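You operate a simulated robot arm through the tools that you are given. There is no shell and no other tool.

The job below is to be done with a simulated robot arm. You get a single attempt, and the scene is never put back.

TASK
Put things in order on the top of the grey bench. At the end: the silver roller (marked "1") from the top of the grey bench stands where the grey wad stood; the orange sensor stands where the silver roller stood; the silver funnel (marked "3") from the top of the grey bench stands on top of the black brush nozzle; the grey wad from the top of the grey bench stands on top of the cream round filter (marked "COARSE"); whatever was shut is shut again. Leave all else as you found it, and nothing knocked over.

The check looks at the end state, three seconds after you hand in, the way a careful person would. Anything else that was tipped, shoved, dropped, spilled or broken makes it a failure.

THE ROBOT
A 6-joint arm with a two-finger parallel gripper, fixed in place. Base frame: the origin is at the foot of the arm, x ahead of it, y to its left, z up; the work surface is at about z = 860. Readings come in mm, degrees, newtons and seconds.
With the tool pointing down near the work surface it reaches from about 240 to 640 mm from the base axis. Its first joint turns from -66.0 to 66.0 degrees. Payload 2.7 kg.
Tool frame: the origin (TCP) lies between the finger pads and is the grasp point; the fingertips stand 23 mm ahead of it; z points along the fingers, y is the line along which they close. Largest opening 94 mm; finger width 38, thickness 10; the body of the gripper, 54 by 96 mm, starts 39 mm behind the TCP.
Orientation is that of the tool frame in the base frame, as a unit quaternion [x, y, z, w]. With the fingers straight down and closing along the base's y, the tool's x points along the base's -x, its y along +y and its z along -z.

THE INTERFACE
- The arm moves only by the tool nudge_tool. Its argument "rows" is a list of rows, each an object of numbers (a shift or turn left out is 0, a gripper value left out holds the last): "claw": the gripper command, from -1 (fully open) to 1 (shut), values between in proportion; "x", "y", "z": the shift along the tool's x, y, z in units of 250 mm (1.0 is 250 mm); "wx", "wy", "wz": the turn, a rotation vector about the tool's x, y, z in units of 90 degrees (1.0 is 90 degrees). In form: [{"claw": .., "x": .., "y": .., "z": .., "wx": .., "wy": .., "wz": ..}, ...]. A call has 1 to 20 rows; each row is the pose to reach, as a shift and turn from the pose commanded when the call began, along the tool's axes at that moment. A call with a number of a shift or a turn outside -1 to 1 is refused whole. Rows are played at 5 a second. More than 50 mm and 8.6 degrees between two rows, or a gripper value outside its range, and nothing of the call is played. A pose out of reach is approached as far as the arm can. The call stops where the force on the tool passes 40 N (or 10 N more than at its start, if that is more) or the arm is blocked; 0.2 s more then pass. Each finger travels about 45 mm/s and halts on what it meets, pressing with about 40 N; the grip force reading is that of the motor and also rises with nothing between the fingers. The clock runs only during rows and for 0.2 s after the last one: add rows that repeat a pose to give the fingers time. The reply holds the time, the measured pose of the TCP, the force on the tool along the base axes, the opening and the grip force, in the units named above and with some noise, with the torque about the TCP (base axes, N m) and any sound that the robot's microphone picked up.
- Cameras (640 x 400 px; columns grow to the right, rows downward): "scene" is fixed at [55.4, -416.1, 1419.2]; the picture's right is [0.93, -0.36, 0.00], its down [-0.15, -0.39, -0.91] and it looks along [0.33, 0.85, -0.42] (base axes); focal length 328 px, centre (320, 200). "wrist" rides on the gripper at [87, 16, -74] in the tool frame; the picture's right is [-0.18, 0.98, 0.00], its down [-0.58, -0.11, -0.81] and it looks along [-0.79, -0.15, 0.59] (tool axes); focal length 243 px, centre (320, 200). There is no depth. A picture from a camera that has moved, and an enlarged one, comes with that camera's place and axes in the base frame and with its lens.
- get_image(camera): a new picture of that camera. No time passes.
- close_up(camera, box): a new picture of the part [left, top, right, bottom] of that camera's present view, enlarged. No time passes.
- job_done(): hands the job in; it is judged then, once.

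Places have to be worked out from the pictures, the camera data and where the tool is seen. Open the gripper and draw the arm clear of the work before you hand the job in, unless the task says otherwise.

The tools are called after "Call:" by a JSON object that holds its "fn" and its "kwargs". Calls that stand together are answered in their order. nudge_tool: Moves the arm, as the interface text tells. Its arguments: {"type":"object","properties":{"rows":{"type":"array","items":{"type":"object","properties":{"claw":{"type":"number"},"x":{"type":"number"},"y":{"type":"number"},"z":{"type":"number"},"wx":{"type":"number"},"wy":{"type":"number"},"wz":{"type":"number"}}}}},"required":["rows"]} The other tools are called the same way: get_image (camera) takes a picture; close_up (camera, box) takes an enlarged picture of a part of a camera's view; job_done () hands the job in.

At the start:

```text
time_s: 0.0
tcp_pos: [396.1, 193.0, 1203.8]
orientation: [-0.001, 1.0, 0.0, 0.0]
ft_force: [-0.5, 0.2, 0.3]
ft_torque: [0.0, 0.0, -0.01]
opening: 93.9
grip_force: 0.1
```

scene: 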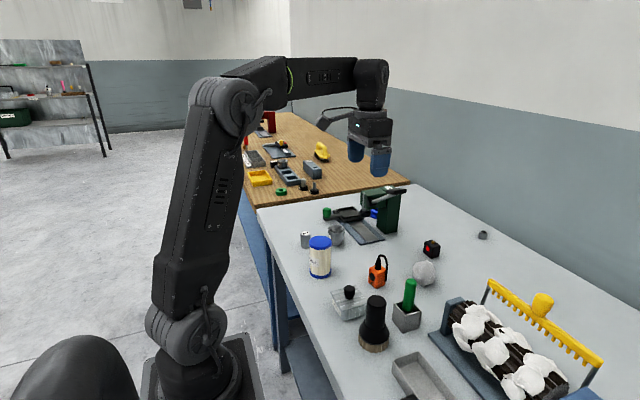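
wrist: 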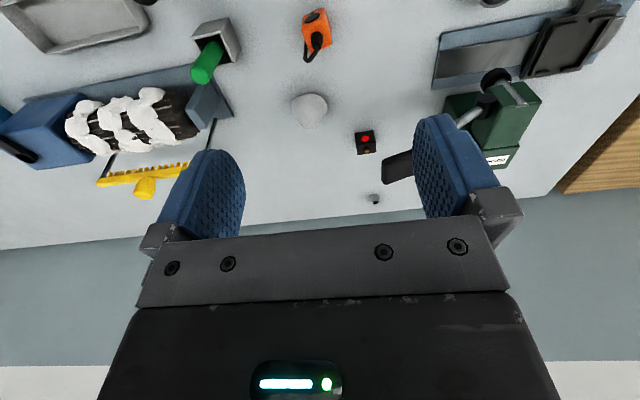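

The pictures show a bench with many small objects; I need detail before moving. I take close-ups of the work area from both cameras.

Call:
{"fn": "close_up", "kwargs": {"camera": "scene", "box": [280, 180, 440, 280]}}

Call:
{"fn": "close_up", "kwargs": {"camera": "scene", "box": [320, 250, 480, 350]}}

Call:
{"fn": "close_up", "kwargs": {"camera": "scene", "box": [380, 220, 620, 400]}}

Call:
{"fn": "close_up", "kwargs": {"camera": "wrist", "box": [180, 0, 420, 150]}}

Call:
{"fn": "close_up", "kwargs": {"camera": "wrist", "box": [340, 60, 580, 210]}}

```text
4.00 times, centred on (360, 230) of scene
camera zoom: at [55.4, -416.1, 1419.2], right [0.93, -0.36, 0.0], down [-0.15, -0.39, -0.91], along [0.33, 0.85, -0.42], focal length 1314 px, centre (160, 80)
```

zoom: 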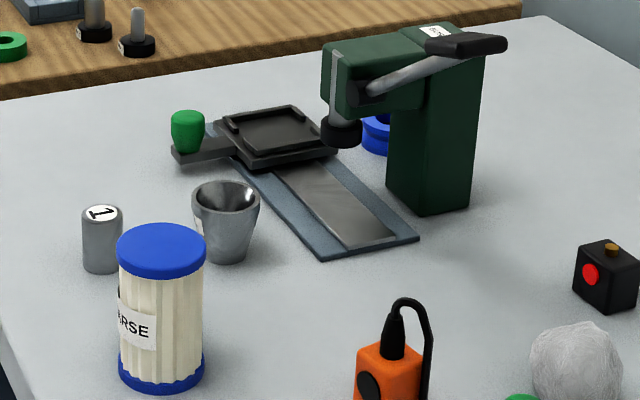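

```text
4.00 times, centred on (400, 300) of scene
camera zoom: at [55.4, -416.1, 1419.2], right [0.93, -0.36, 0.0], down [-0.15, -0.39, -0.91], along [0.33, 0.85, -0.42], focal length 1314 px, centre (0, -200)
```

zoom: 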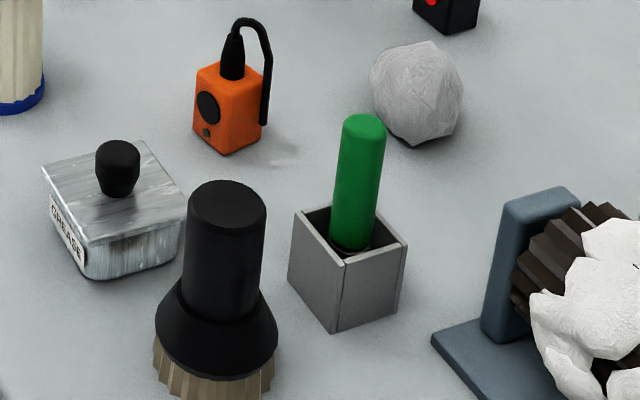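

```text
2.22 times, centred on (500, 310) of scene
camera zoom: at [55.4, -416.1, 1419.2], right [0.93, -0.36, 0.0], down [-0.15, -0.39, -0.91], along [0.33, 0.85, -0.42], focal length 730 px, centre (-80, -44)
```

zoom: 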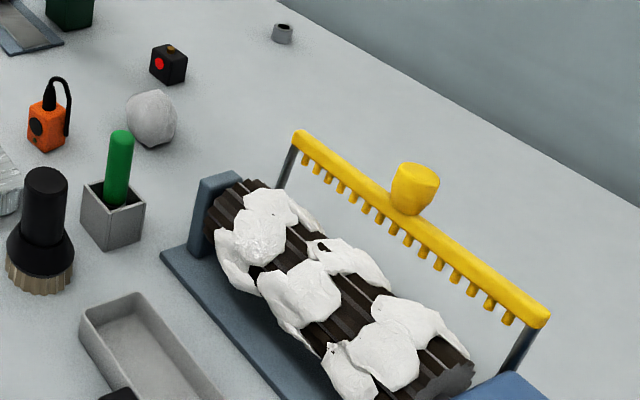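

```text
2.67 times, centred on (300, 75) of wrist
camera zoom: at [309.3, 207.8, 1276.7], right [0.18, 0.98, 0.0], down [0.58, -0.11, 0.81], along [0.79, -0.15, -0.59], focal length 647 px, centre (373, 533)
```

zoom: 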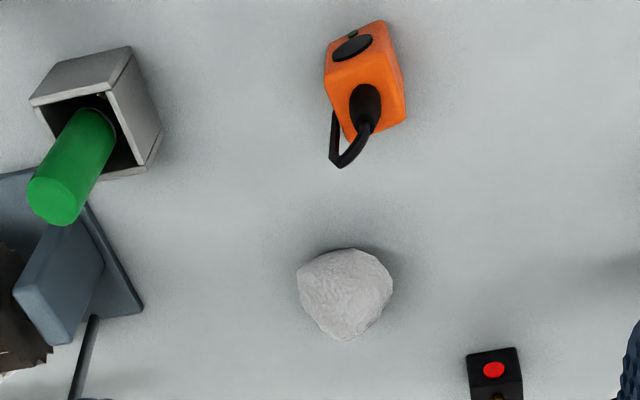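

```text
2.67 times, centred on (460, 135) of wrist
camera zoom: at [309.3, 207.8, 1276.7], right [0.18, 0.98, 0.0], down [0.58, -0.11, 0.81], along [0.79, -0.15, -0.59], focal length 647 px, centre (-53, 373)
```

zoom: 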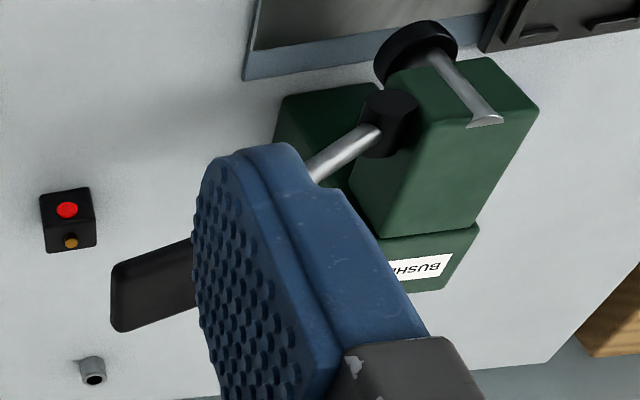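

The scene view puts the wad near (557,135), sensor near (443,172), roller near (327,412), funnel near (423,390), filter near (324,274) and nozzle near (339,5). I move above the wad to check those estimates with the wrist camera.

Call:
{"fn": "nudge_tool", "kwargs": {"rows": [{"claw": -1, "x": -0.096, "y": -0.037, "z": 0.123}, {"x": -0.192, "y": -0.073, "z": 0.245}, {"x": -0.288, "y": -0.11, "z": 0.368}, {"x": -0.384, "y": -0.147, "z": 0.49}, {"x": -0.48, "y": -0.183, "z": 0.613}, {"x": -0.576, "y": -0.22, "z": 0.736}, {"x": -0.576, "y": -0.22, "z": 0.736}]}}

Call:
{"fn": "get_image", "kwargs": {"camera": "wrist"}}

Call:
{"fn": "get_image", "kwargs": {"camera": "scene"}}

```text
time_s: 1.6
tcp_pos: [540.7, 136.1, 1020.1]
orientation: [-0.001, 1.0, 0.001, 0.001]
ft_force: [-0.5, -0.5, -1.4]
ft_torque: [0.01, -0.04, 0.01]
opening: 93.9
grip_force: 0.1
```

```text
taken
camera wrist: at [454.2, 153.0, 1092.8], right [0.18, 0.98, 0.0], down [0.58, -0.11, 0.81], along [0.79, -0.15, -0.59], focal length 243 px, centre (320, 200)
```

wrist: 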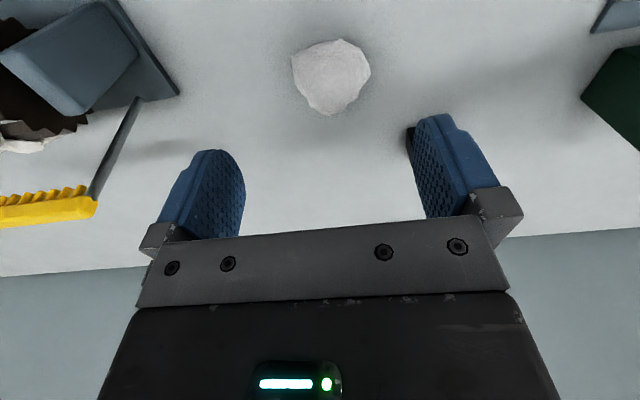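

```text
taken
```

scene: 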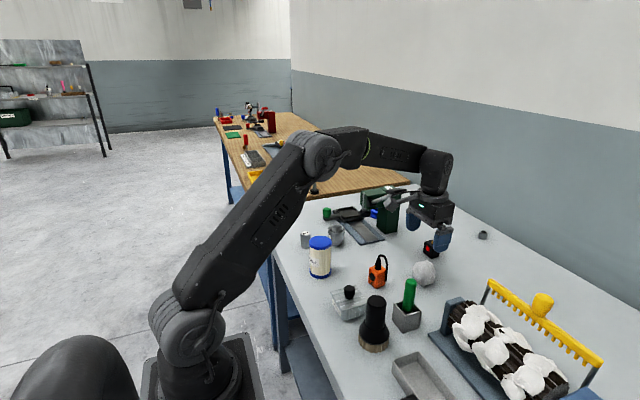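

The wad shows up at about (557,143), roughly 66 mm wide in y. Next I look down at the sensor from close by.

Call:
{"fn": "close_up", "kwargs": {"camera": "wrist", "box": [250, 20, 410, 120]}}

Call:
{"fn": "nudge_tool", "kwargs": {"rows": [{"x": 0.128, "y": 0.03, "z": -0.04}, {"x": 0.256, "y": 0.06, "z": -0.08}, {"x": 0.384, "y": 0.1, "z": -0.12}, {"x": 0.384, "y": 0.1, "z": -0.12}]}}

Call:
{"fn": "get_image", "kwargs": {"camera": "wrist"}}

Call:
{"fn": "close_up", "kwargs": {"camera": "wrist", "box": [240, 0, 432, 120]}}

```text
4.00 times, centred on (330, 70) of wrist
camera zoom: at [454.2, 153.0, 1092.8], right [0.18, 0.98, 0.0], down [0.58, -0.11, 0.81], along [0.79, -0.15, -0.59], focal length 970 px, centre (280, 720)
```

zoom: 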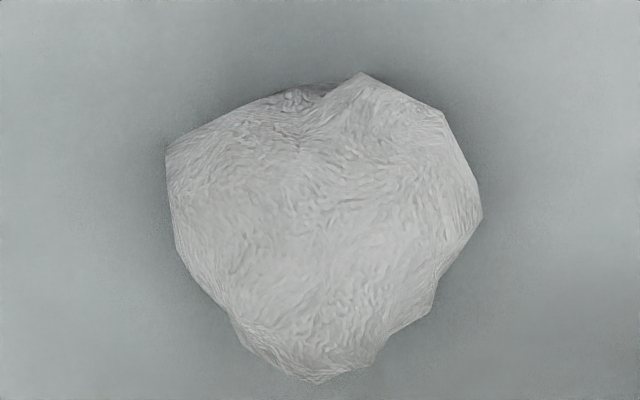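

```text
time_s: 2.6
tcp_pos: [444.2, 162.1, 1048.9]
orientation: [-0.001, 1.0, 0.0, 0.001]
ft_force: [-0.2, -1.2, -0.7]
ft_torque: [0.01, 0.02, -0.02]
opening: 94.1
grip_force: 0.1
```

```text
taken
camera wrist: at [357.6, 178.3, 1123.0], right [0.18, 0.98, 0.0], down [0.58, -0.11, 0.81], along [0.79, -0.15, -0.59], focal length 243 px, centre (320, 200)
```

wrist: 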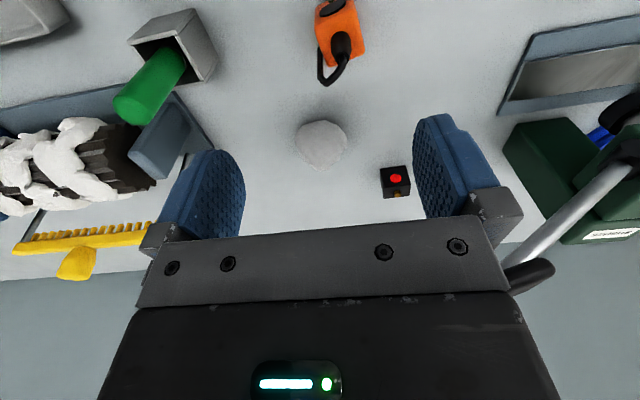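

```text
3.33 times, centred on (336, 60) of wrist
camera zoom: at [357.6, 178.3, 1123.0], right [0.18, 0.98, 0.0], down [0.58, -0.11, 0.81], along [0.79, -0.15, -0.59], focal length 809 px, centre (267, 667)
```

zoom: 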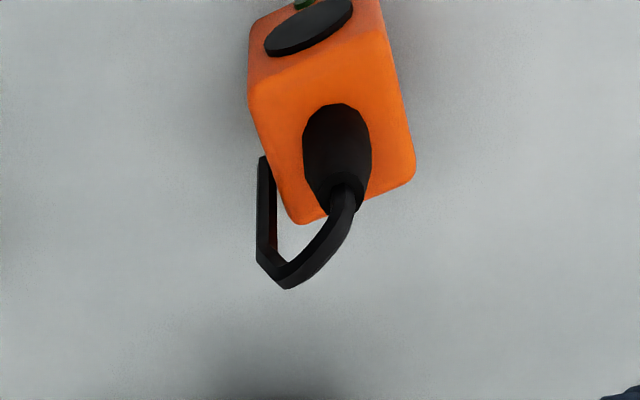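

The sensor's square top (about 31 mm) is centred near (438,180), turned about 10°, and its cable hangs along the -y side. So I should grip it along its near-x axis. Now I look at the filter.

Call:
{"fn": "nudge_tool", "kwargs": {"rows": [{"x": 0.083, "y": 0.098, "z": -0.024}, {"x": 0.166, "y": 0.195, "z": -0.048}, {"x": 0.25, "y": 0.293, "z": -0.072}, {"x": 0.333, "y": 0.39, "z": -0.096}, {"x": 0.416, "y": 0.488, "z": -0.12}, {"x": 0.416, "y": 0.488, "z": -0.12}]}}

Call:
{"fn": "get_image", "kwargs": {"camera": "wrist"}}

Call:
{"fn": "close_up", "kwargs": {"camera": "wrist", "box": [240, 0, 400, 100]}}

Call:
{"fn": "close_up", "kwargs": {"camera": "wrist", "box": [380, 40, 540, 140]}}

```text
time_s: 4.0
tcp_pos: [338.1, 284.8, 1080.2]
orientation: [-0.001, 1.0, 0.0, 0.0]
ft_force: [0.5, 0.1, -0.4]
ft_torque: [0.0, 0.0, 0.01]
opening: 94.2
grip_force: 0.1
```

```text
taken
camera wrist: at [253.1, 300.7, 1152.9], right [0.18, 0.98, 0.0], down [0.58, -0.11, 0.81], along [0.79, -0.15, -0.59], focal length 243 px, centre (320, 200)
```

wrist: 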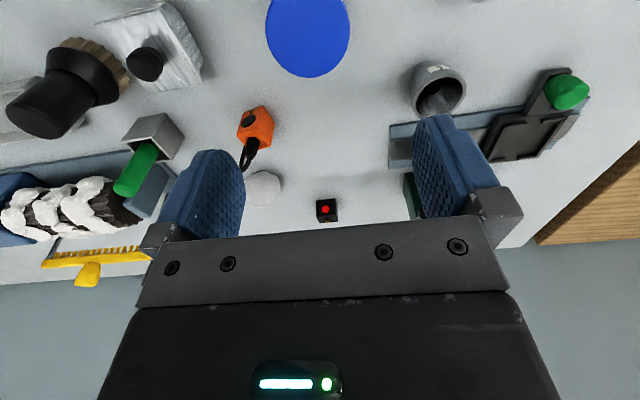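

```text
4.00 times, centred on (320, 50) of wrist
camera zoom: at [253.1, 300.7, 1152.9], right [0.18, 0.98, 0.0], down [0.58, -0.11, 0.81], along [0.79, -0.15, -0.59], focal length 970 px, centre (320, 800)
```

zoom: 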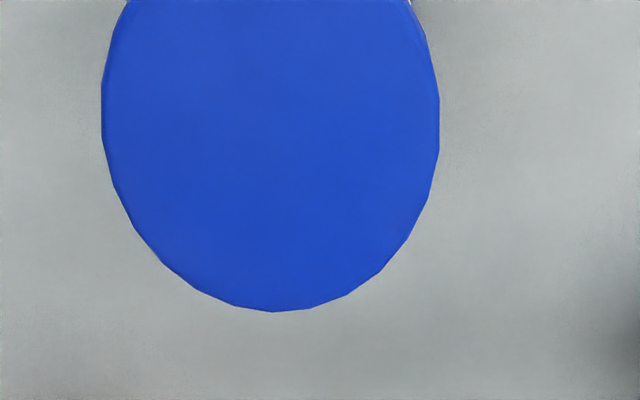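

```text
4.00 times, centred on (460, 90) of wrist
camera zoom: at [253.1, 300.7, 1152.9], right [0.18, 0.98, 0.0], down [0.58, -0.11, 0.81], along [0.79, -0.15, -0.59], focal length 970 px, centre (-240, 640)
```

zoom: 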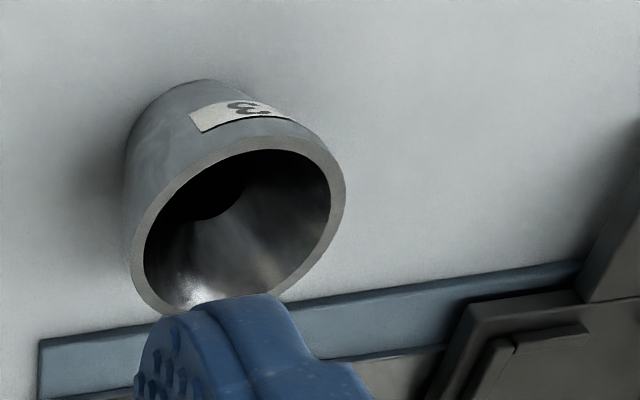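

The filter cap is a flat disc, about 61 mm across, centred near (322,279), and the funnel is confirmed as "3" at about (421,402). Next I look at the roller and the funnel together.

Call:
{"fn": "nudge_tool", "kwargs": {"rows": [{"x": 0.01, "y": 0.13, "z": 0.03}, {"x": 0.02, "y": 0.26, "z": 0.06}, {"x": 0.03, "y": 0.39, "z": 0.09}, {"x": 0.04, "y": 0.52, "z": 0.12}, {"x": 0.04, "y": 0.52, "z": 0.12}]}}

Call:
{"fn": "get_image", "kwargs": {"camera": "wrist"}}

Call:
{"fn": "close_up", "kwargs": {"camera": "wrist", "box": [240, 0, 400, 100]}}

Call:
{"fn": "close_up", "kwargs": {"camera": "wrist", "box": [240, 80, 400, 180]}}

```text
time_s: 5.2
tcp_pos: [328.8, 414.8, 1050.1]
orientation: [0.0, 1.0, 0.0, 0.001]
ft_force: [0.0, 0.1, 0.0]
ft_torque: [0.01, -0.04, 0.01]
opening: 94.1
grip_force: 0.2
```

```text
taken
camera wrist: at [243.5, 430.6, 1123.0], right [0.18, 0.98, 0.0], down [0.58, -0.11, 0.81], along [0.79, -0.15, -0.59], focal length 243 px, centre (320, 200)
```

wrist: 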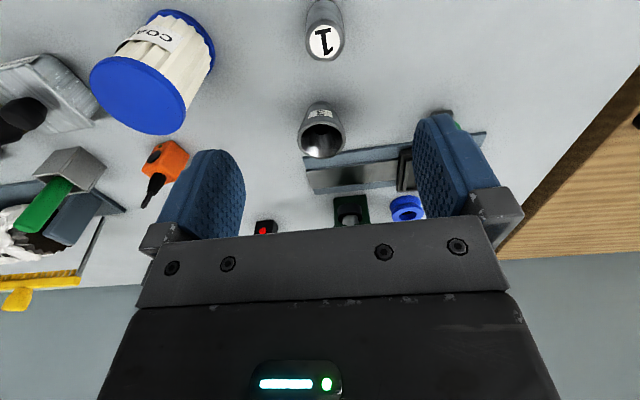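

```text
4.00 times, centred on (320, 50) of wrist
camera zoom: at [243.5, 430.6, 1123.0], right [0.18, 0.98, 0.0], down [0.58, -0.11, 0.81], along [0.79, -0.15, -0.59], focal length 970 px, centre (320, 800)
```

zoom: 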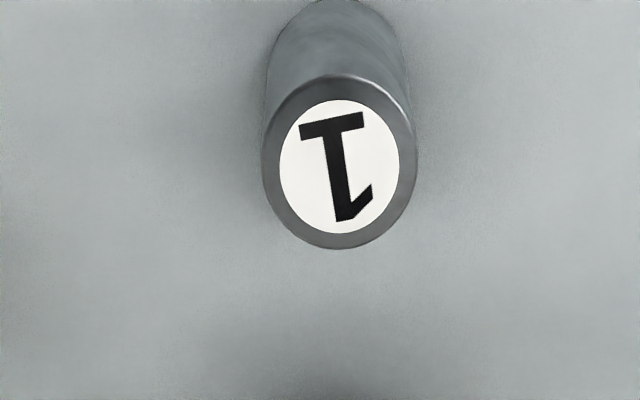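

```text
4.00 times, centred on (320, 130) of wrist
camera zoom: at [243.5, 430.6, 1123.0], right [0.18, 0.98, 0.0], down [0.58, -0.11, 0.81], along [0.79, -0.15, -0.59], focal length 970 px, centre (320, 480)
```

zoom: 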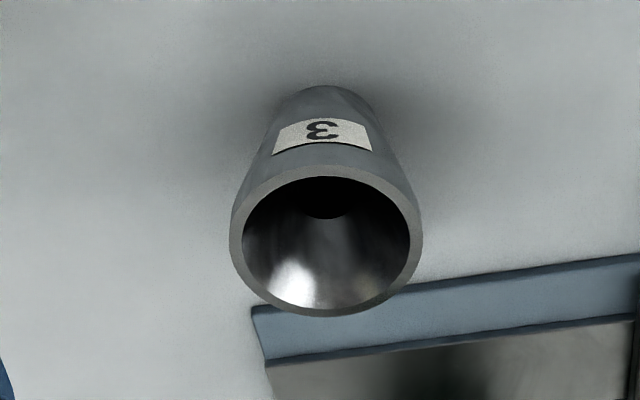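

The roller is about (324,420), 31 mm across and about 45 mm high. The funnel is about (418,400), with its rim at z about 907 and about 54 mm wide. Next I go to look at the brush nozzle.

Call:
{"fn": "nudge_tool", "kwargs": {"rows": [{"x": -0.01, "y": -0.16, "z": -0.04}, {"x": -0.02, "y": -0.32, "z": -0.08}, {"x": -0.03, "y": -0.48, "z": -0.12}, {"x": -0.04, "y": -0.64, "z": -0.16}, {"x": -0.04, "y": -0.82, "z": -0.16}]}}

Call:
{"fn": "nudge_tool", "kwargs": {"rows": [{"y": -0.16}, {"y": -0.32}, {"y": -0.48}, {"y": -0.64}, {"y": -0.8}, {"y": -0.8}]}}

Call:
{"fn": "get_image", "kwargs": {"camera": "wrist"}}

Call:
{"fn": "close_up", "kwargs": {"camera": "wrist", "box": [240, 20, 400, 120]}}

```text
time_s: 6.4
tcp_pos: [338.0, 209.9, 1088.6]
orientation: [-0.001, 1.0, 0.0, -0.001]
ft_force: [0.1, 0.1, -0.4]
ft_torque: [0.03, -0.04, -0.03]
opening: 94.1
grip_force: 0.2
```

```text
time_s: 7.8
tcp_pos: [340.0, 9.9, 1089.9]
orientation: [-0.001, 1.0, 0.0, 0.001]
ft_force: [0.7, -0.1, -0.3]
ft_torque: [0.0, -0.01, 0.02]
opening: 94.2
grip_force: 0.0
```

```text
taken
camera wrist: at [254.1, 25.7, 1163.6], right [0.18, 0.98, 0.0], down [0.58, -0.11, 0.81], along [0.79, -0.15, -0.59], focal length 243 px, centre (320, 200)
```

wrist: 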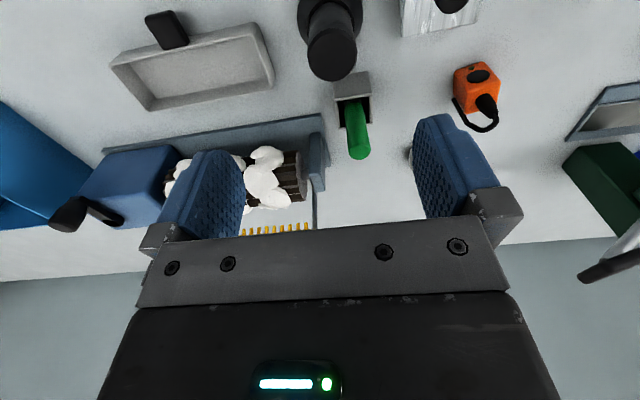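

```text
4.00 times, centred on (320, 70) of wrist
camera zoom: at [254.1, 25.7, 1163.6], right [0.18, 0.98, 0.0], down [0.58, -0.11, 0.81], along [0.79, -0.15, -0.59], focal length 970 px, centre (320, 720)
```

zoom: 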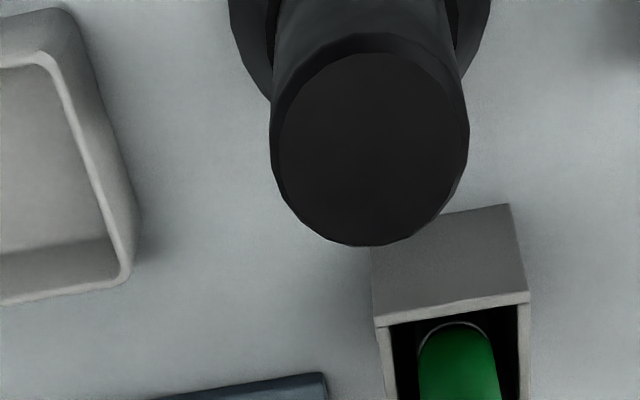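

The nozzle top is a closed, flat, bevelled disc near (335,20). The wrist view agrees with the gripper's own position, while the scene camera reads about 3 px off. I take a second, shallower view to pin down the height of the top.

Call:
{"fn": "nudge_tool", "kwargs": {"rows": [{"x": 0.15, "y": 0.02, "z": 0.06}, {"x": 0.3, "y": 0.04, "z": 0.12}, {"x": 0.3, "y": 0.04, "z": 0.12}]}}

Call:
{"fn": "close_up", "kwargs": {"camera": "wrist", "box": [200, 80, 440, 230]}}

Call:
{"fn": "close_up", "kwargs": {"camera": "scene", "box": [300, 240, 460, 340]}}

```text
time_s: 8.6
tcp_pos: [264.0, 19.5, 1058.5]
orientation: [-0.001, 1.0, -0.001, 0.0]
ft_force: [0.9, 0.0, 0.1]
ft_torque: [-0.01, 0.02, 0.01]
opening: 94.1
grip_force: 0.0
```

```text
2.67 times, centred on (320, 155) of wrist
camera zoom: at [178.2, 35.5, 1132.3], right [0.18, 0.98, 0.0], down [0.58, -0.11, 0.81], along [0.79, -0.15, -0.59], focal length 647 px, centre (320, 320)
```

zoom: 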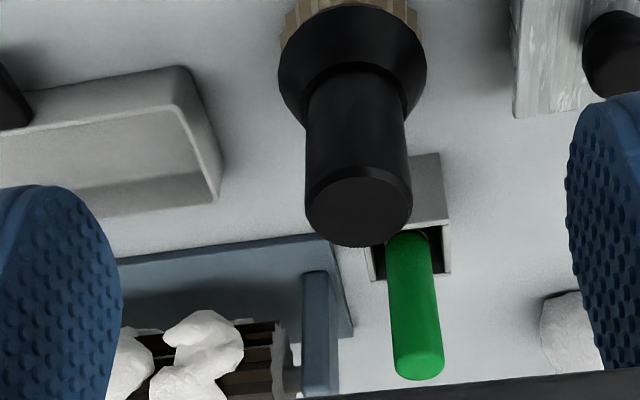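

```text
4.00 times, centred on (380, 290) of scene
camera zoom: at [55.4, -416.1, 1419.2], right [0.93, -0.36, 0.0], down [-0.15, -0.39, -0.91], along [0.33, 0.85, -0.42], focal length 1314 px, centre (80, -160)
```

zoom: 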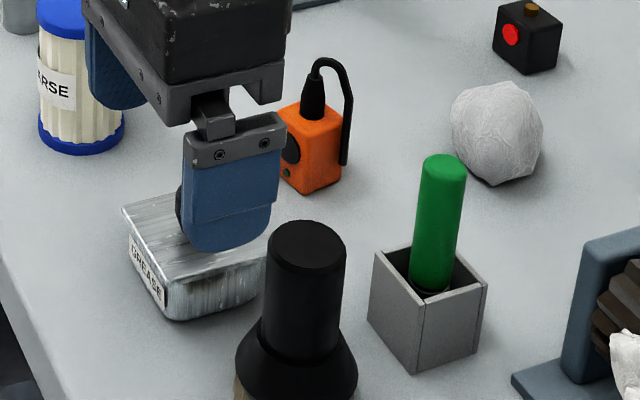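

Triangulating the two views puts the nozzle's top disc at (339,20) and z about 967. I start with the wad and travel back over it at safe height.

Call:
{"fn": "nudge_tool", "kwargs": {"rows": [{"x": -0.16, "y": 0.06}, {"x": -0.32, "y": 0.12}, {"x": -0.48, "y": 0.18}, {"x": -0.64, "y": 0.24}, {"x": -0.8, "y": 0.3}]}}

Call:
{"fn": "nudge_tool", "kwargs": {"rows": [{"x": -0.123, "y": 0.064, "z": 0.08}, {"x": -0.246, "y": 0.128, "z": 0.16}, {"x": -0.368, "y": 0.192, "z": 0.24}, {"x": -0.368, "y": 0.192, "z": 0.32}, {"x": -0.368, "y": 0.192, "z": 0.32}, {"x": -0.368, "y": 0.192, "z": 0.32}]}}

Call:
{"fn": "get_image", "kwargs": {"camera": "wrist"}}

Call:
{"fn": "close_up", "kwargs": {"camera": "scene", "box": [360, 190, 520, 290]}}

```text
time_s: 9.8
tcp_pos: [465.2, 93.5, 1060.4]
orientation: [-0.001, 1.0, 0.0, 0.001]
ft_force: [0.1, 0.2, 0.7]
ft_torque: [-0.01, 0.01, -0.01]
opening: 94.1
grip_force: 0.1
```

```text
time_s: 11.2
tcp_pos: [555.8, 142.7, 979.3]
orientation: [-0.001, 1.0, 0.0, 0.0]
ft_force: [0.4, 0.8, 0.2]
ft_torque: [0.01, 0.0, 0.01]
opening: 93.9
grip_force: 0.1
```

```text
taken
camera wrist: at [469.9, 157.7, 1053.2], right [0.18, 0.98, 0.0], down [0.58, -0.11, 0.81], along [0.79, -0.15, -0.59], focal length 243 px, centre (320, 200)
```

wrist: 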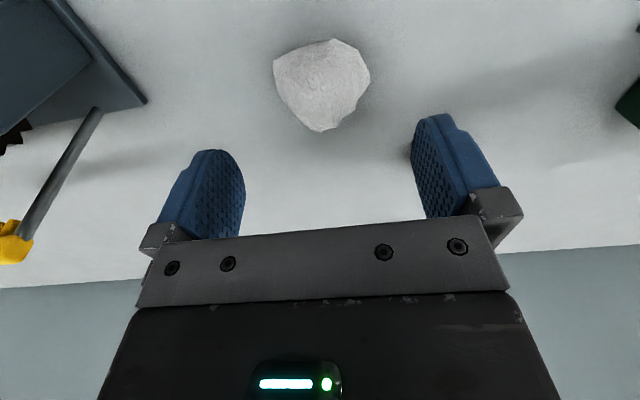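

```text
4.00 times, centred on (440, 240) of scene
camera zoom: at [55.4, -416.1, 1419.2], right [0.93, -0.36, 0.0], down [-0.15, -0.39, -0.91], along [0.33, 0.85, -0.42], focal length 1314 px, centre (-160, 40)
```

zoom: 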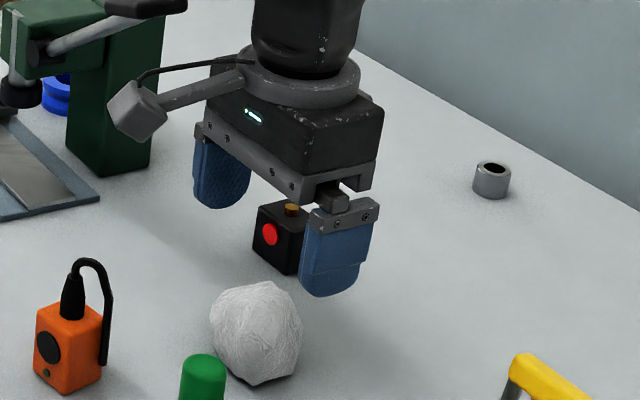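

The wrist camera is a physical box on the +x tool side, and at grasp height it would come close to the sensor's cable. I turn the gripper 25° so the camera swings clear before I go down on the wad.

Call:
{"fn": "nudge_tool", "kwargs": {"rows": [{"wz": 0.093}, {"wz": 0.186}, {"wz": 0.278}, {"wz": 0.278}, {"wz": 0.278}]}}

Call:
{"fn": "get_image", "kwargs": {"camera": "wrist"}}

Call:
{"fn": "close_up", "kwargs": {"camera": "scene", "box": [360, 190, 520, 290]}}

```text
time_s: 12.4
tcp_pos: [557.3, 143.4, 979.2]
orientation: [0.217, 0.976, 0.0, 0.001]
ft_force: [-0.2, -0.2, -0.1]
ft_torque: [0.0, 0.0, -0.03]
opening: 93.9
grip_force: 0.0
```

```text
taken
camera wrist: at [485.1, 193.2, 1053.1], right [0.58, 0.81, 0.0], down [0.48, -0.34, 0.81], along [0.66, -0.47, -0.59], focal length 243 px, centre (320, 200)
```

wrist: 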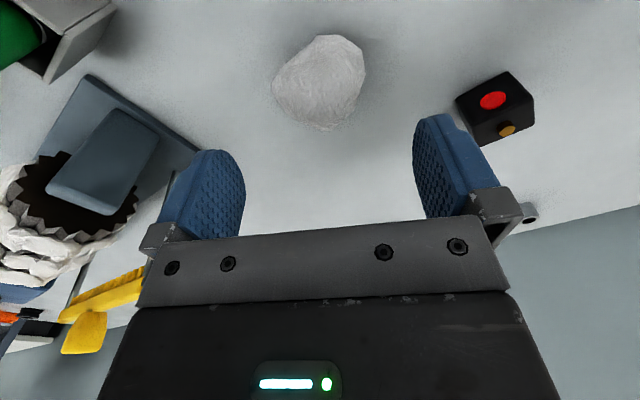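

```text
4.00 times, centred on (440, 240) of scene
camera zoom: at [55.4, -416.1, 1419.2], right [0.93, -0.36, 0.0], down [-0.15, -0.39, -0.91], along [0.33, 0.85, -0.42], focal length 1314 px, centre (-160, 40)
```

zoom: 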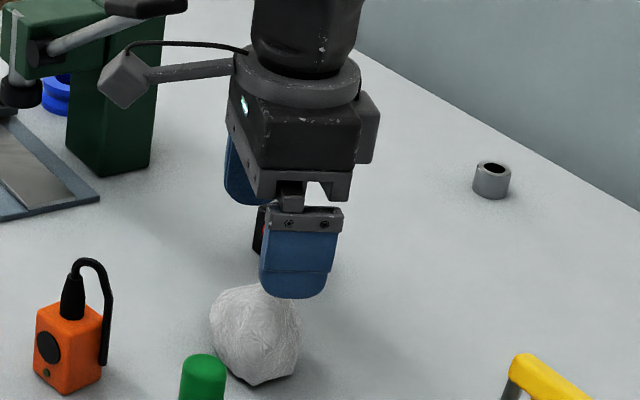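

The camera is now clear of the sensor and the wad stays centred between the fingers. I descend to z 890 and watch the force.

Call:
{"fn": "nudge_tool", "kwargs": {"rows": [{"z": 0.08}, {"z": 0.16}, {"z": 0.22}, {"z": 0.28}, {"z": 0.32}, {"z": 0.36}, {"z": 0.36}]}}

Call:
{"fn": "get_image", "kwargs": {"camera": "wrist"}}

Call:
{"fn": "close_up", "kwargs": {"camera": "scene", "box": [360, 210, 520, 310]}}

```text
time_s: 14.0
tcp_pos: [555.8, 143.3, 888.8]
orientation: [0.216, 0.977, 0.0, 0.0]
ft_force: [0.3, 0.1, 0.2]
ft_torque: [-0.03, -0.02, -0.01]
opening: 94.0
grip_force: 0.1
```

```text
taken
camera wrist: at [485.0, 193.2, 962.5], right [0.58, 0.81, 0.0], down [0.48, -0.34, 0.81], along [0.66, -0.47, -0.59], focal length 243 px, centre (320, 200)
```

wrist: 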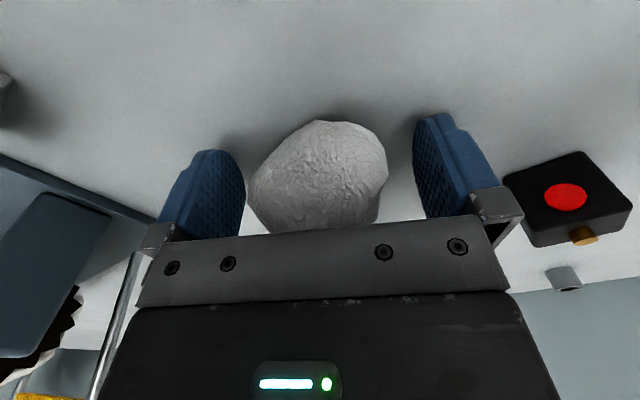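

```text
4.00 times, centred on (440, 260) of scene
camera zoom: at [55.4, -416.1, 1419.2], right [0.93, -0.36, 0.0], down [-0.15, -0.39, -0.91], along [0.33, 0.85, -0.42], focal length 1314 px, centre (-160, -40)
```

zoom: 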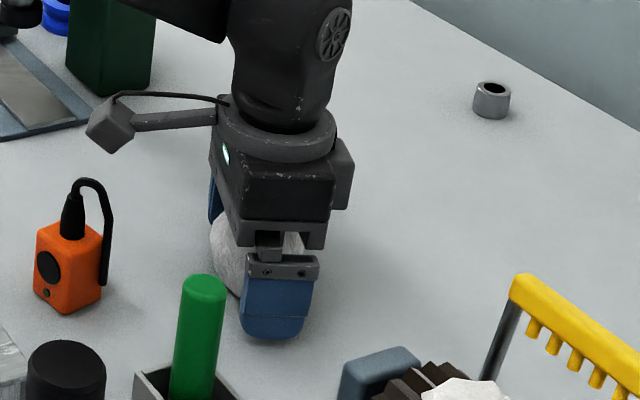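

The wad sits between the pads with no contact so far. I close gradually.

Call:
{"fn": "nudge_tool", "kwargs": {"rows": [{"claw": -0.7}, {"claw": -0.5}, {"claw": -0.4}, {"claw": -0.3}, {"claw": -0.2}, {"claw": -0.1}, {"claw": -0.1}, {"claw": -0.1}]}}

Call:
{"fn": "get_image", "kwargs": {"camera": "wrist"}}

```text
time_s: 15.8
tcp_pos: [556.1, 142.8, 888.9]
orientation: [0.215, 0.977, 0.0, 0.0]
ft_force: [-0.3, 0.3, 0.5]
ft_torque: [-0.01, 0.01, -0.01]
opening: 51.9
grip_force: 0.0
```

```text
taken
camera wrist: at [485.0, 193.2, 962.7], right [0.58, 0.81, 0.0], down [0.48, -0.34, 0.81], along [0.66, -0.47, -0.59], focal length 243 px, centre (320, 200)
```

wrist: 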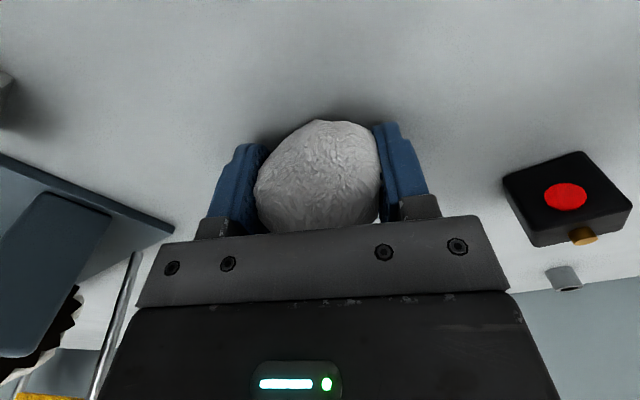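

At 52 mm the opening still follows the command and there is no grip force. I keep closing in small steps.

Call:
{"fn": "nudge_tool", "kwargs": {"rows": [{"claw": -0.05}, {"claw": 0.0}, {"claw": 0.05}, {"claw": 0.05}, {"claw": 0.05}]}}

Call:
{"fn": "close_up", "kwargs": {"camera": "wrist", "box": [180, 90, 460, 265]}}

```text
time_s: 17.0
tcp_pos: [555.5, 142.7, 889.4]
orientation: [0.215, 0.977, 0.0, -0.001]
ft_force: [0.2, -0.2, -0.4]
ft_torque: [0.0, 0.02, 0.01]
opening: 44.9
grip_force: 0.0
```

```text
2.29 times, centred on (320, 178) of wrist
camera zoom: at [485.0, 193.2, 962.7], right [0.58, 0.81, 0.0], down [0.48, -0.34, 0.81], along [0.66, -0.47, -0.59], focal length 555 px, centre (320, 251)
```

zoom: 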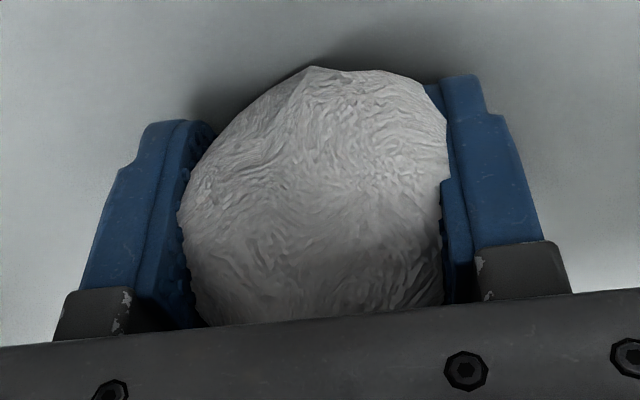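

There is still no force at 45 mm, so the wad's solid part must be narrower than it looks. I continue closing.

Call:
{"fn": "nudge_tool", "kwargs": {"rows": [{"claw": 0.1}, {"claw": 0.15}, {"claw": 0.2}, {"claw": 0.25}, {"claw": 0.25}, {"claw": 0.25}]}}

Call:
{"fn": "close_up", "kwargs": {"camera": "wrist", "box": [180, 90, 460, 265]}}

Call:
{"fn": "close_up", "kwargs": {"camera": "scene", "box": [360, 210, 520, 310]}}

```text
time_s: 18.4
tcp_pos: [556.2, 142.8, 889.1]
orientation: [0.216, 0.976, 0.001, 0.001]
ft_force: [-1.4, -0.7, 1.0]
ft_torque: [-0.02, -0.01, 0.01]
opening: 40.9
grip_force: 39.9
```

```text
2.29 times, centred on (320, 178) of wrist
camera zoom: at [485.0, 193.2, 962.7], right [0.58, 0.81, 0.0], down [0.48, -0.34, 0.81], along [0.66, -0.47, -0.59], focal length 555 px, centre (320, 251)
```

zoom: 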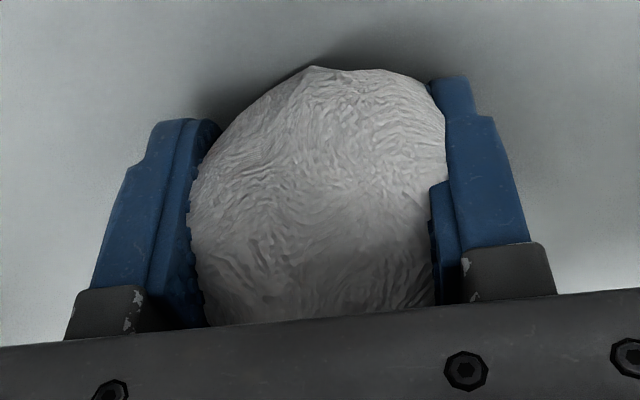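

```text
4.00 times, centred on (440, 260) of scene
camera zoom: at [55.4, -416.1, 1419.2], right [0.93, -0.36, 0.0], down [-0.15, -0.39, -0.91], along [0.33, 0.85, -0.42], focal length 1314 px, centre (-160, -40)
```

zoom: 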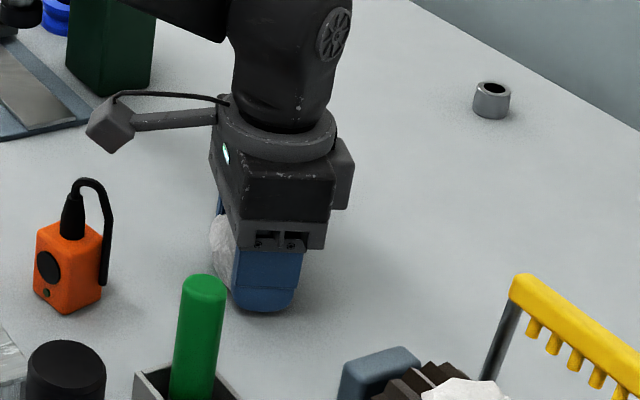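

The grip is solid at 41 mm and 40 N. I lift straight up slowly and check it.

Call:
{"fn": "nudge_tool", "kwargs": {"rows": [{"z": -0.02}, {"z": -0.06}, {"z": -0.12}, {"z": -0.2}, {"z": -0.3}, {"z": -0.4}, {"z": -0.5}, {"z": -0.6}, {"z": -0.68}, {"z": -0.68}]}}

Call:
{"fn": "close_up", "kwargs": {"camera": "wrist", "box": [180, 90, 460, 265]}}

Call:
{"fn": "close_up", "kwargs": {"camera": "scene", "box": [360, 150, 520, 290]}}

```text
time_s: 20.6
tcp_pos: [556.4, 142.9, 1059.6]
orientation: [0.216, 0.976, 0.001, -0.001]
ft_force: [-1.1, -0.9, -0.4]
ft_torque: [0.0, -0.03, 0.03]
opening: 40.8
grip_force: 39.5
```

```text
2.29 times, centred on (320, 178) of wrist
camera zoom: at [485.6, 193.1, 1133.2], right [0.58, 0.81, 0.0], down [0.48, -0.34, 0.81], along [0.66, -0.47, -0.59], focal length 555 px, centre (320, 251)
```

zoom: 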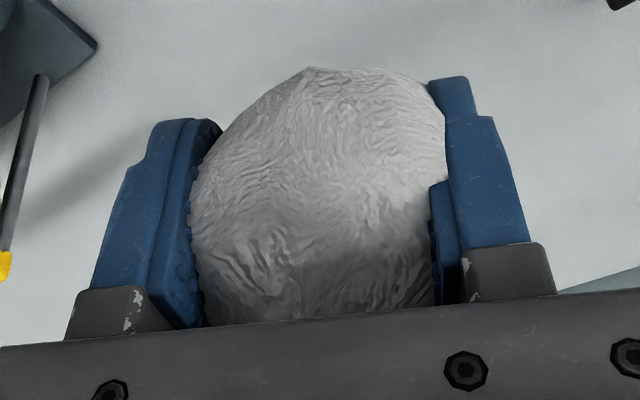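

```text
2.86 times, centred on (440, 220) of scene
camera zoom: at [55.4, -416.1, 1419.2], right [0.93, -0.36, 0.0], down [-0.15, -0.39, -0.91], along [0.33, 0.85, -0.42], focal length 938 px, centre (-23, 143)
```

zoom: 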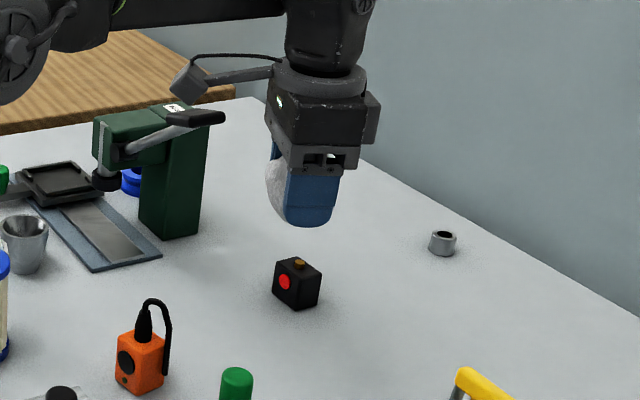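

The wad came up cleanly without turning in the grip. I carry it at z 1060 to above the filter.

Call:
{"fn": "nudge_tool", "kwargs": {"rows": [{"x": 0.12, "y": 0.012}, {"x": 0.27, "y": 0.024}, {"x": 0.42, "y": 0.036}, {"x": 0.542, "y": 0.0475}]}}

Call:
{"fn": "nudge_tool", "kwargs": {"rows": [{"x": 0.15, "y": 0.012}, {"x": 0.3, "y": 0.024}, {"x": 0.45, "y": 0.036}, {"x": 0.542, "y": 0.0475}, {"x": 0.542, "y": 0.0475}, {"x": 0.542, "y": 0.0475}]}}

Call:
{"fn": "get_image", "kwargs": {"camera": "wrist"}}

Call:
{"fn": "close_up", "kwargs": {"camera": "scene", "box": [260, 160, 420, 280]}}

```text
time_s: 21.6
tcp_pos: [437.4, 210.2, 1058.5]
orientation: [0.218, 0.976, 0.0, 0.0]
ft_force: [0.4, 0.1, -0.8]
ft_torque: [0.0, -0.01, 0.0]
opening: 41.1
grip_force: 39.8
```

```text
time_s: 23.0
tcp_pos: [320.9, 278.6, 1059.0]
orientation: [0.216, 0.976, 0.0, 0.001]
ft_force: [-1.0, 0.3, -0.4]
ft_torque: [-0.01, -0.05, 0.01]
opening: 41.3
grip_force: 40.2
```

```text
taken
camera wrist: at [250.4, 328.9, 1132.0], right [0.58, 0.81, 0.0], down [0.48, -0.34, 0.81], along [0.66, -0.47, -0.59], focal length 243 px, centre (320, 200)
```

wrist: 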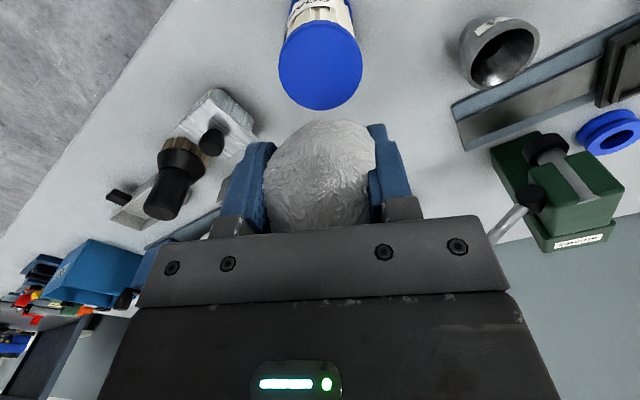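

```text
3.33 times, centred on (340, 220) of scene
camera zoom: at [55.4, -416.1, 1419.2], right [0.93, -0.36, 0.0], down [-0.15, -0.39, -0.91], along [0.33, 0.85, -0.42], focal length 1095 px, centre (253, 133)
```

zoom: 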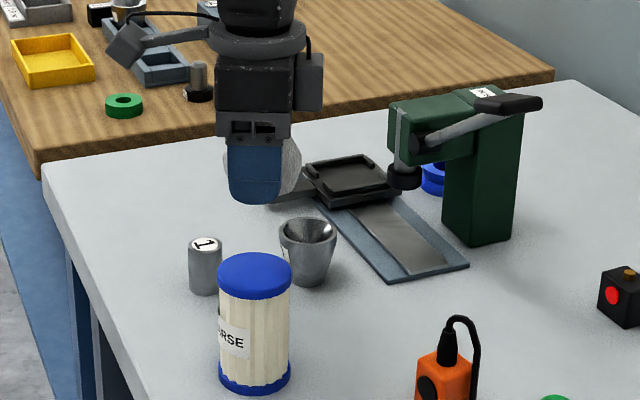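

The wad is over the cap, with the filter centre read again at about (320.5,280). I lower to just above the expected contact height and look.

Call:
{"fn": "nudge_tool", "kwargs": {"rows": [{"z": 0.1}, {"z": 0.19}, {"z": 0.25}, {"z": 0.272}, {"z": 0.272}, {"z": 0.272}]}}

Call:
{"fn": "close_up", "kwargs": {"camera": "scene", "box": [270, 180, 370, 280]}}

Call:
{"fn": "get_image", "kwargs": {"camera": "wrist"}}

```text
time_s: 24.4
tcp_pos: [321.0, 278.7, 990.2]
orientation: [0.215, 0.977, 0.0, 0.0]
ft_force: [0.6, -0.2, 0.1]
ft_torque: [-0.01, -0.01, 0.02]
opening: 40.9
grip_force: 40.2
```

```text
4.00 times, centred on (320, 230) of scene
camera zoom: at [55.4, -416.1, 1419.2], right [0.93, -0.36, 0.0], down [-0.15, -0.39, -0.91], along [0.33, 0.85, -0.42], focal length 1314 px, centre (320, 80)
```

zoom: 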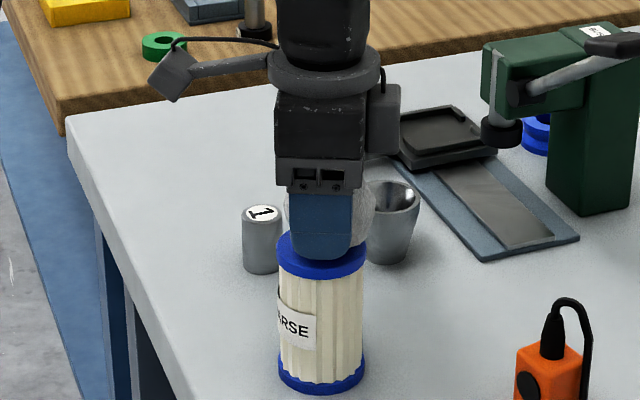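

```text
taken
camera wrist: at [249.8, 329.0, 1064.3], right [0.58, 0.81, 0.0], down [0.48, -0.34, 0.81], along [0.66, -0.47, -0.59], focal length 243 px, centre (320, 200)
```

wrist: 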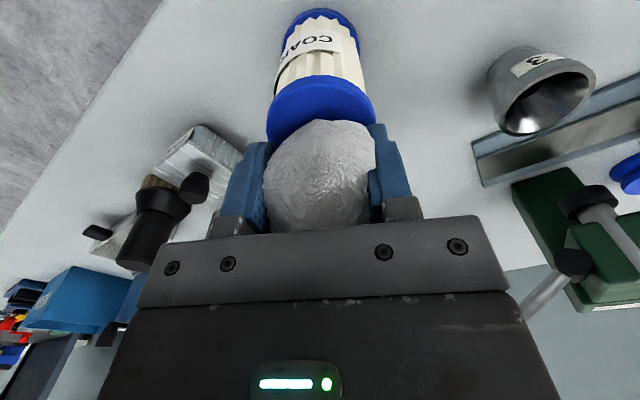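

The wad is within about 2 mm of the cap centre, now read as (320,280.3). I make that small correction and lower in 1-2 mm steps, watching the vertical force.

Call:
{"fn": "nudge_tool", "kwargs": {"rows": [{"x": 0.006, "y": 0.004, "z": 0.0}, {"x": 0.006, "y": 0.004, "z": 0.008}, {"x": 0.006, "y": 0.004, "z": 0.016}, {"x": 0.006, "y": 0.004, "z": 0.022}, {"x": 0.006, "y": 0.004, "z": 0.022}]}}

Call:
{"fn": "close_up", "kwargs": {"camera": "scene", "box": [290, 200, 350, 260]}}

```text
time_s: 25.8
tcp_pos: [320.2, 281.2, 989.2]
orientation: [0.216, 0.976, 0.003, 0.002]
ft_force: [-3.5, -2.6, 8.9]
ft_torque: [-0.17, 0.19, 0.01]
opening: 41.0
grip_force: 40.4
stopped in row 5: the force on the tool passed its limit at 40 N (the readings are from after the stop); the commanded pose is now the measured one
```

```text
6.67 times, centred on (320, 230) of scene
camera zoom: at [55.2, -416.2, 1419.2], right [0.93, -0.36, 0.0], down [-0.15, -0.39, -0.91], along [0.33, 0.85, -0.42], focal length 2190 px, centre (320, 0)
```

zoom: 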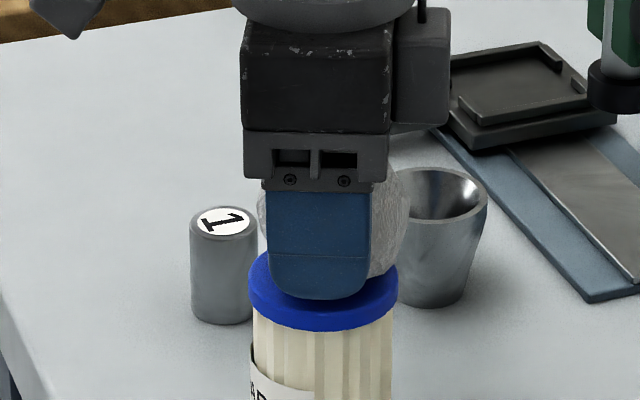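

Contact came at TCP z about 989, so the cap top is a little higher than I estimated, around 959. I relax 1 mm and then open slowly.

Call:
{"fn": "nudge_tool", "kwargs": {"rows": [{"z": -0.003}, {"z": -0.003}]}}

Call:
{"fn": "close_up", "kwargs": {"camera": "wrist", "box": [180, 60, 460, 235]}}

```text
time_s: 26.4
tcp_pos: [321.6, 281.9, 987.7]
orientation: [0.215, 0.977, 0.003, 0.003]
ft_force: [-1.4, -2.1, 6.6]
ft_torque: [-0.12, 0.03, -0.03]
opening: 41.1
grip_force: 40.6
```

```text
2.29 times, centred on (320, 148) of wrist
camera zoom: at [249.2, 331.3, 1062.5], right [0.58, 0.81, 0.01], down [0.48, -0.35, 0.81], along [0.66, -0.47, -0.59], focal length 555 px, centre (320, 320)
```

zoom: 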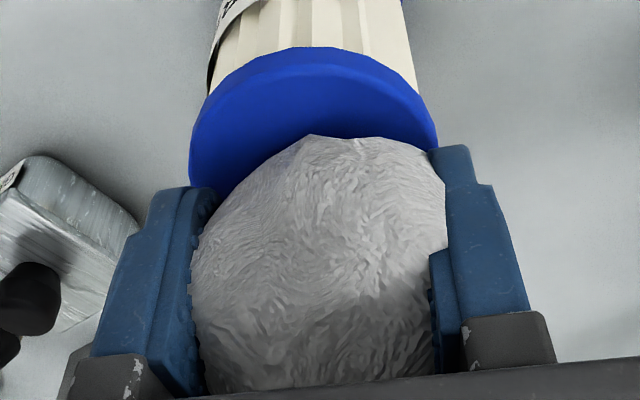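

There is light contact and the wad sits centrally over the cap. I open slowly in small steps.

Call:
{"fn": "nudge_tool", "kwargs": {"rows": [{"claw": 0.18}, {"claw": 0.12}, {"claw": 0.06}, {"claw": 0.0}, {"claw": -0.1}, {"claw": -0.2}, {"claw": -0.3}, {"claw": -0.4}, {"claw": -0.5}, {"claw": -0.6}, {"claw": -0.7}, {"claw": -0.8}, {"claw": -0.9}, {"claw": -1}, {"claw": -1}]}}

Call:
{"fn": "close_up", "kwargs": {"camera": "wrist", "box": [180, 60, 460, 235]}}

Call:
{"fn": "close_up", "kwargs": {"camera": "scene", "box": [280, 190, 360, 270]}}

```text
time_s: 29.6
tcp_pos: [320.6, 280.5, 989.3]
orientation: [0.215, 0.977, 0.003, 0.003]
ft_force: [-0.1, -0.4, -0.6]
ft_torque: [0.04, 0.05, -0.02]
opening: 94.1
grip_force: 0.0
```

```text
2.29 times, centred on (320, 148) of wrist
camera zoom: at [249.2, 331.4, 1062.4], right [0.58, 0.81, 0.01], down [0.48, -0.35, 0.81], along [0.66, -0.47, -0.59], focal length 555 px, centre (320, 320)
```

zoom: 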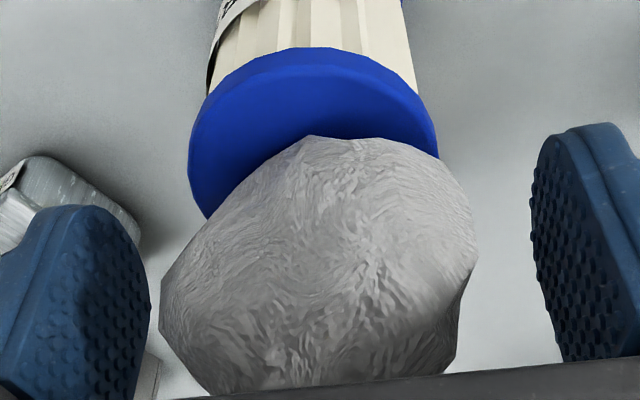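

```text
5.00 times, centred on (320, 230) of scene
camera zoom: at [55.4, -416.1, 1419.2], right [0.93, -0.36, 0.0], down [-0.15, -0.39, -0.91], along [0.33, 0.85, -0.42], focal length 1642 px, centre (320, 50)
```

zoom: 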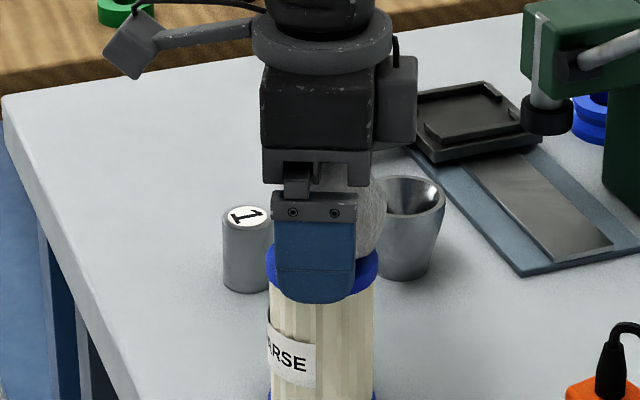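

The wad springs back to shape and stays on the cap. I lift straight up, correcting a half-degree tilt on the way.

Call:
{"fn": "nudge_tool", "kwargs": {"rows": [{"z": -0.04}, {"z": -0.1}, {"z": -0.18, "wx": 0.0023, "wy": 0.0015}, {"z": -0.28, "wx": 0.0046, "wy": 0.0029}, {"z": -0.36, "wx": 0.0046, "wy": 0.0029}, {"z": -0.36, "wx": 0.0046, "wy": 0.0029}]}}

Call:
{"fn": "close_up", "kwargs": {"camera": "scene", "box": [270, 190, 370, 280]}}

Call:
{"fn": "get_image", "kwargs": {"camera": "wrist"}}

```text
time_s: 30.9
tcp_pos: [319.9, 281.3, 1079.8]
orientation: [0.216, 0.976, -0.001, -0.001]
ft_force: [-0.3, 1.0, 0.2]
ft_torque: [0.0, 0.05, 0.03]
opening: 93.9
grip_force: 0.0
```

```text
4.44 times, centred on (320, 235) of scene
camera zoom: at [55.4, -416.1, 1419.2], right [0.93, -0.36, 0.0], down [-0.15, -0.39, -0.91], along [0.33, 0.85, -0.42], focal length 1460 px, centre (320, 44)
```

zoom: 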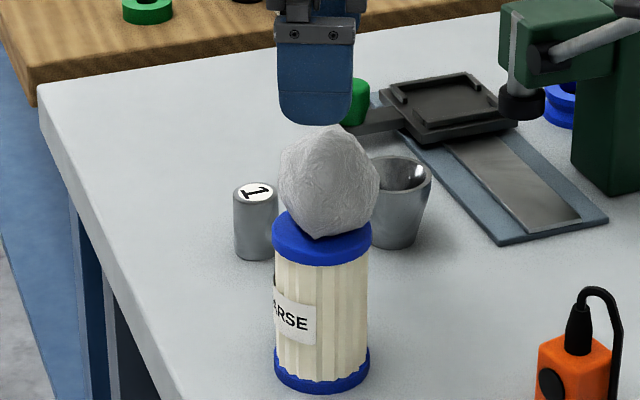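

```text
taken
camera wrist: at [249.5, 331.5, 1153.5], right [0.58, 0.81, 0.0], down [0.48, -0.34, 0.81], along [0.66, -0.47, -0.59], focal length 243 px, centre (320, 200)
```

wrist: 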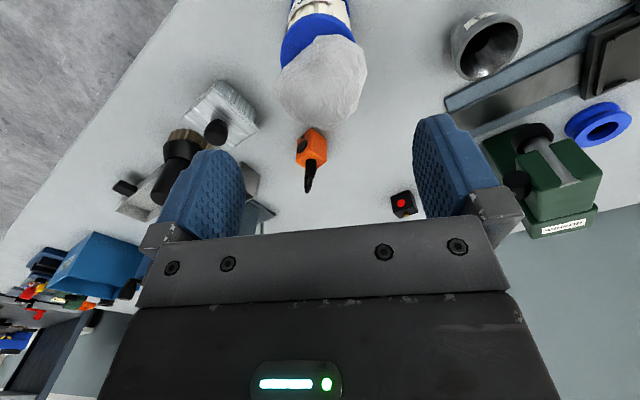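

The wad stands on the cap, within about 5 mm of centre. Next is the roller: I move above it, keeping the 25° turn so the camera also stays clear at the drop-off spot.

Call:
{"fn": "nudge_tool", "kwargs": {"rows": [{"x": 0.055, "y": 0.128}, {"x": 0.111, "y": 0.256}, {"x": 0.167, "y": 0.384}, {"x": 0.225, "y": 0.508, "claw": -0.5}, {"x": 0.225, "y": 0.508}, {"x": 0.225, "y": 0.508}]}}

Call:
{"fn": "get_image", "kwargs": {"camera": "wrist"}}

Call:
{"fn": "close_up", "kwargs": {"camera": "wrist", "box": [240, 0, 400, 100]}}

```text
time_s: 32.4
tcp_pos: [323.4, 420.6, 1078.9]
orientation: [0.216, 0.976, -0.001, -0.001]
ft_force: [0.2, -0.3, 0.6]
ft_torque: [-0.01, 0.0, -0.01]
opening: 70.8
grip_force: 0.1
```

```text
taken
camera wrist: at [250.6, 471.0, 1153.3], right [0.58, 0.81, 0.0], down [0.48, -0.34, 0.81], along [0.66, -0.47, -0.59], focal length 243 px, centre (320, 200)
```

wrist: 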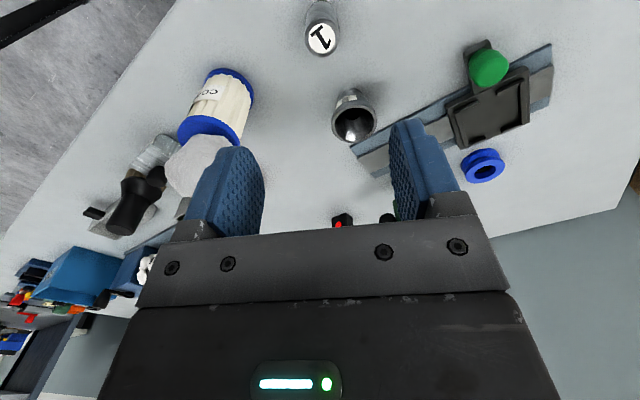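

```text
4.00 times, centred on (320, 50) of wrist
camera zoom: at [250.6, 471.0, 1153.3], right [0.58, 0.81, 0.0], down [0.48, -0.34, 0.81], along [0.66, -0.47, -0.59], focal length 970 px, centre (320, 800)
```

zoom: 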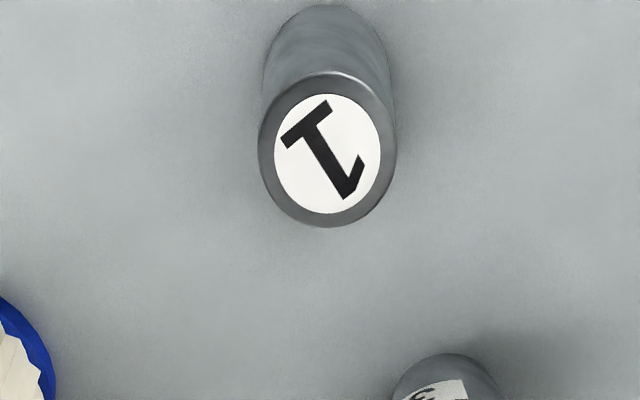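

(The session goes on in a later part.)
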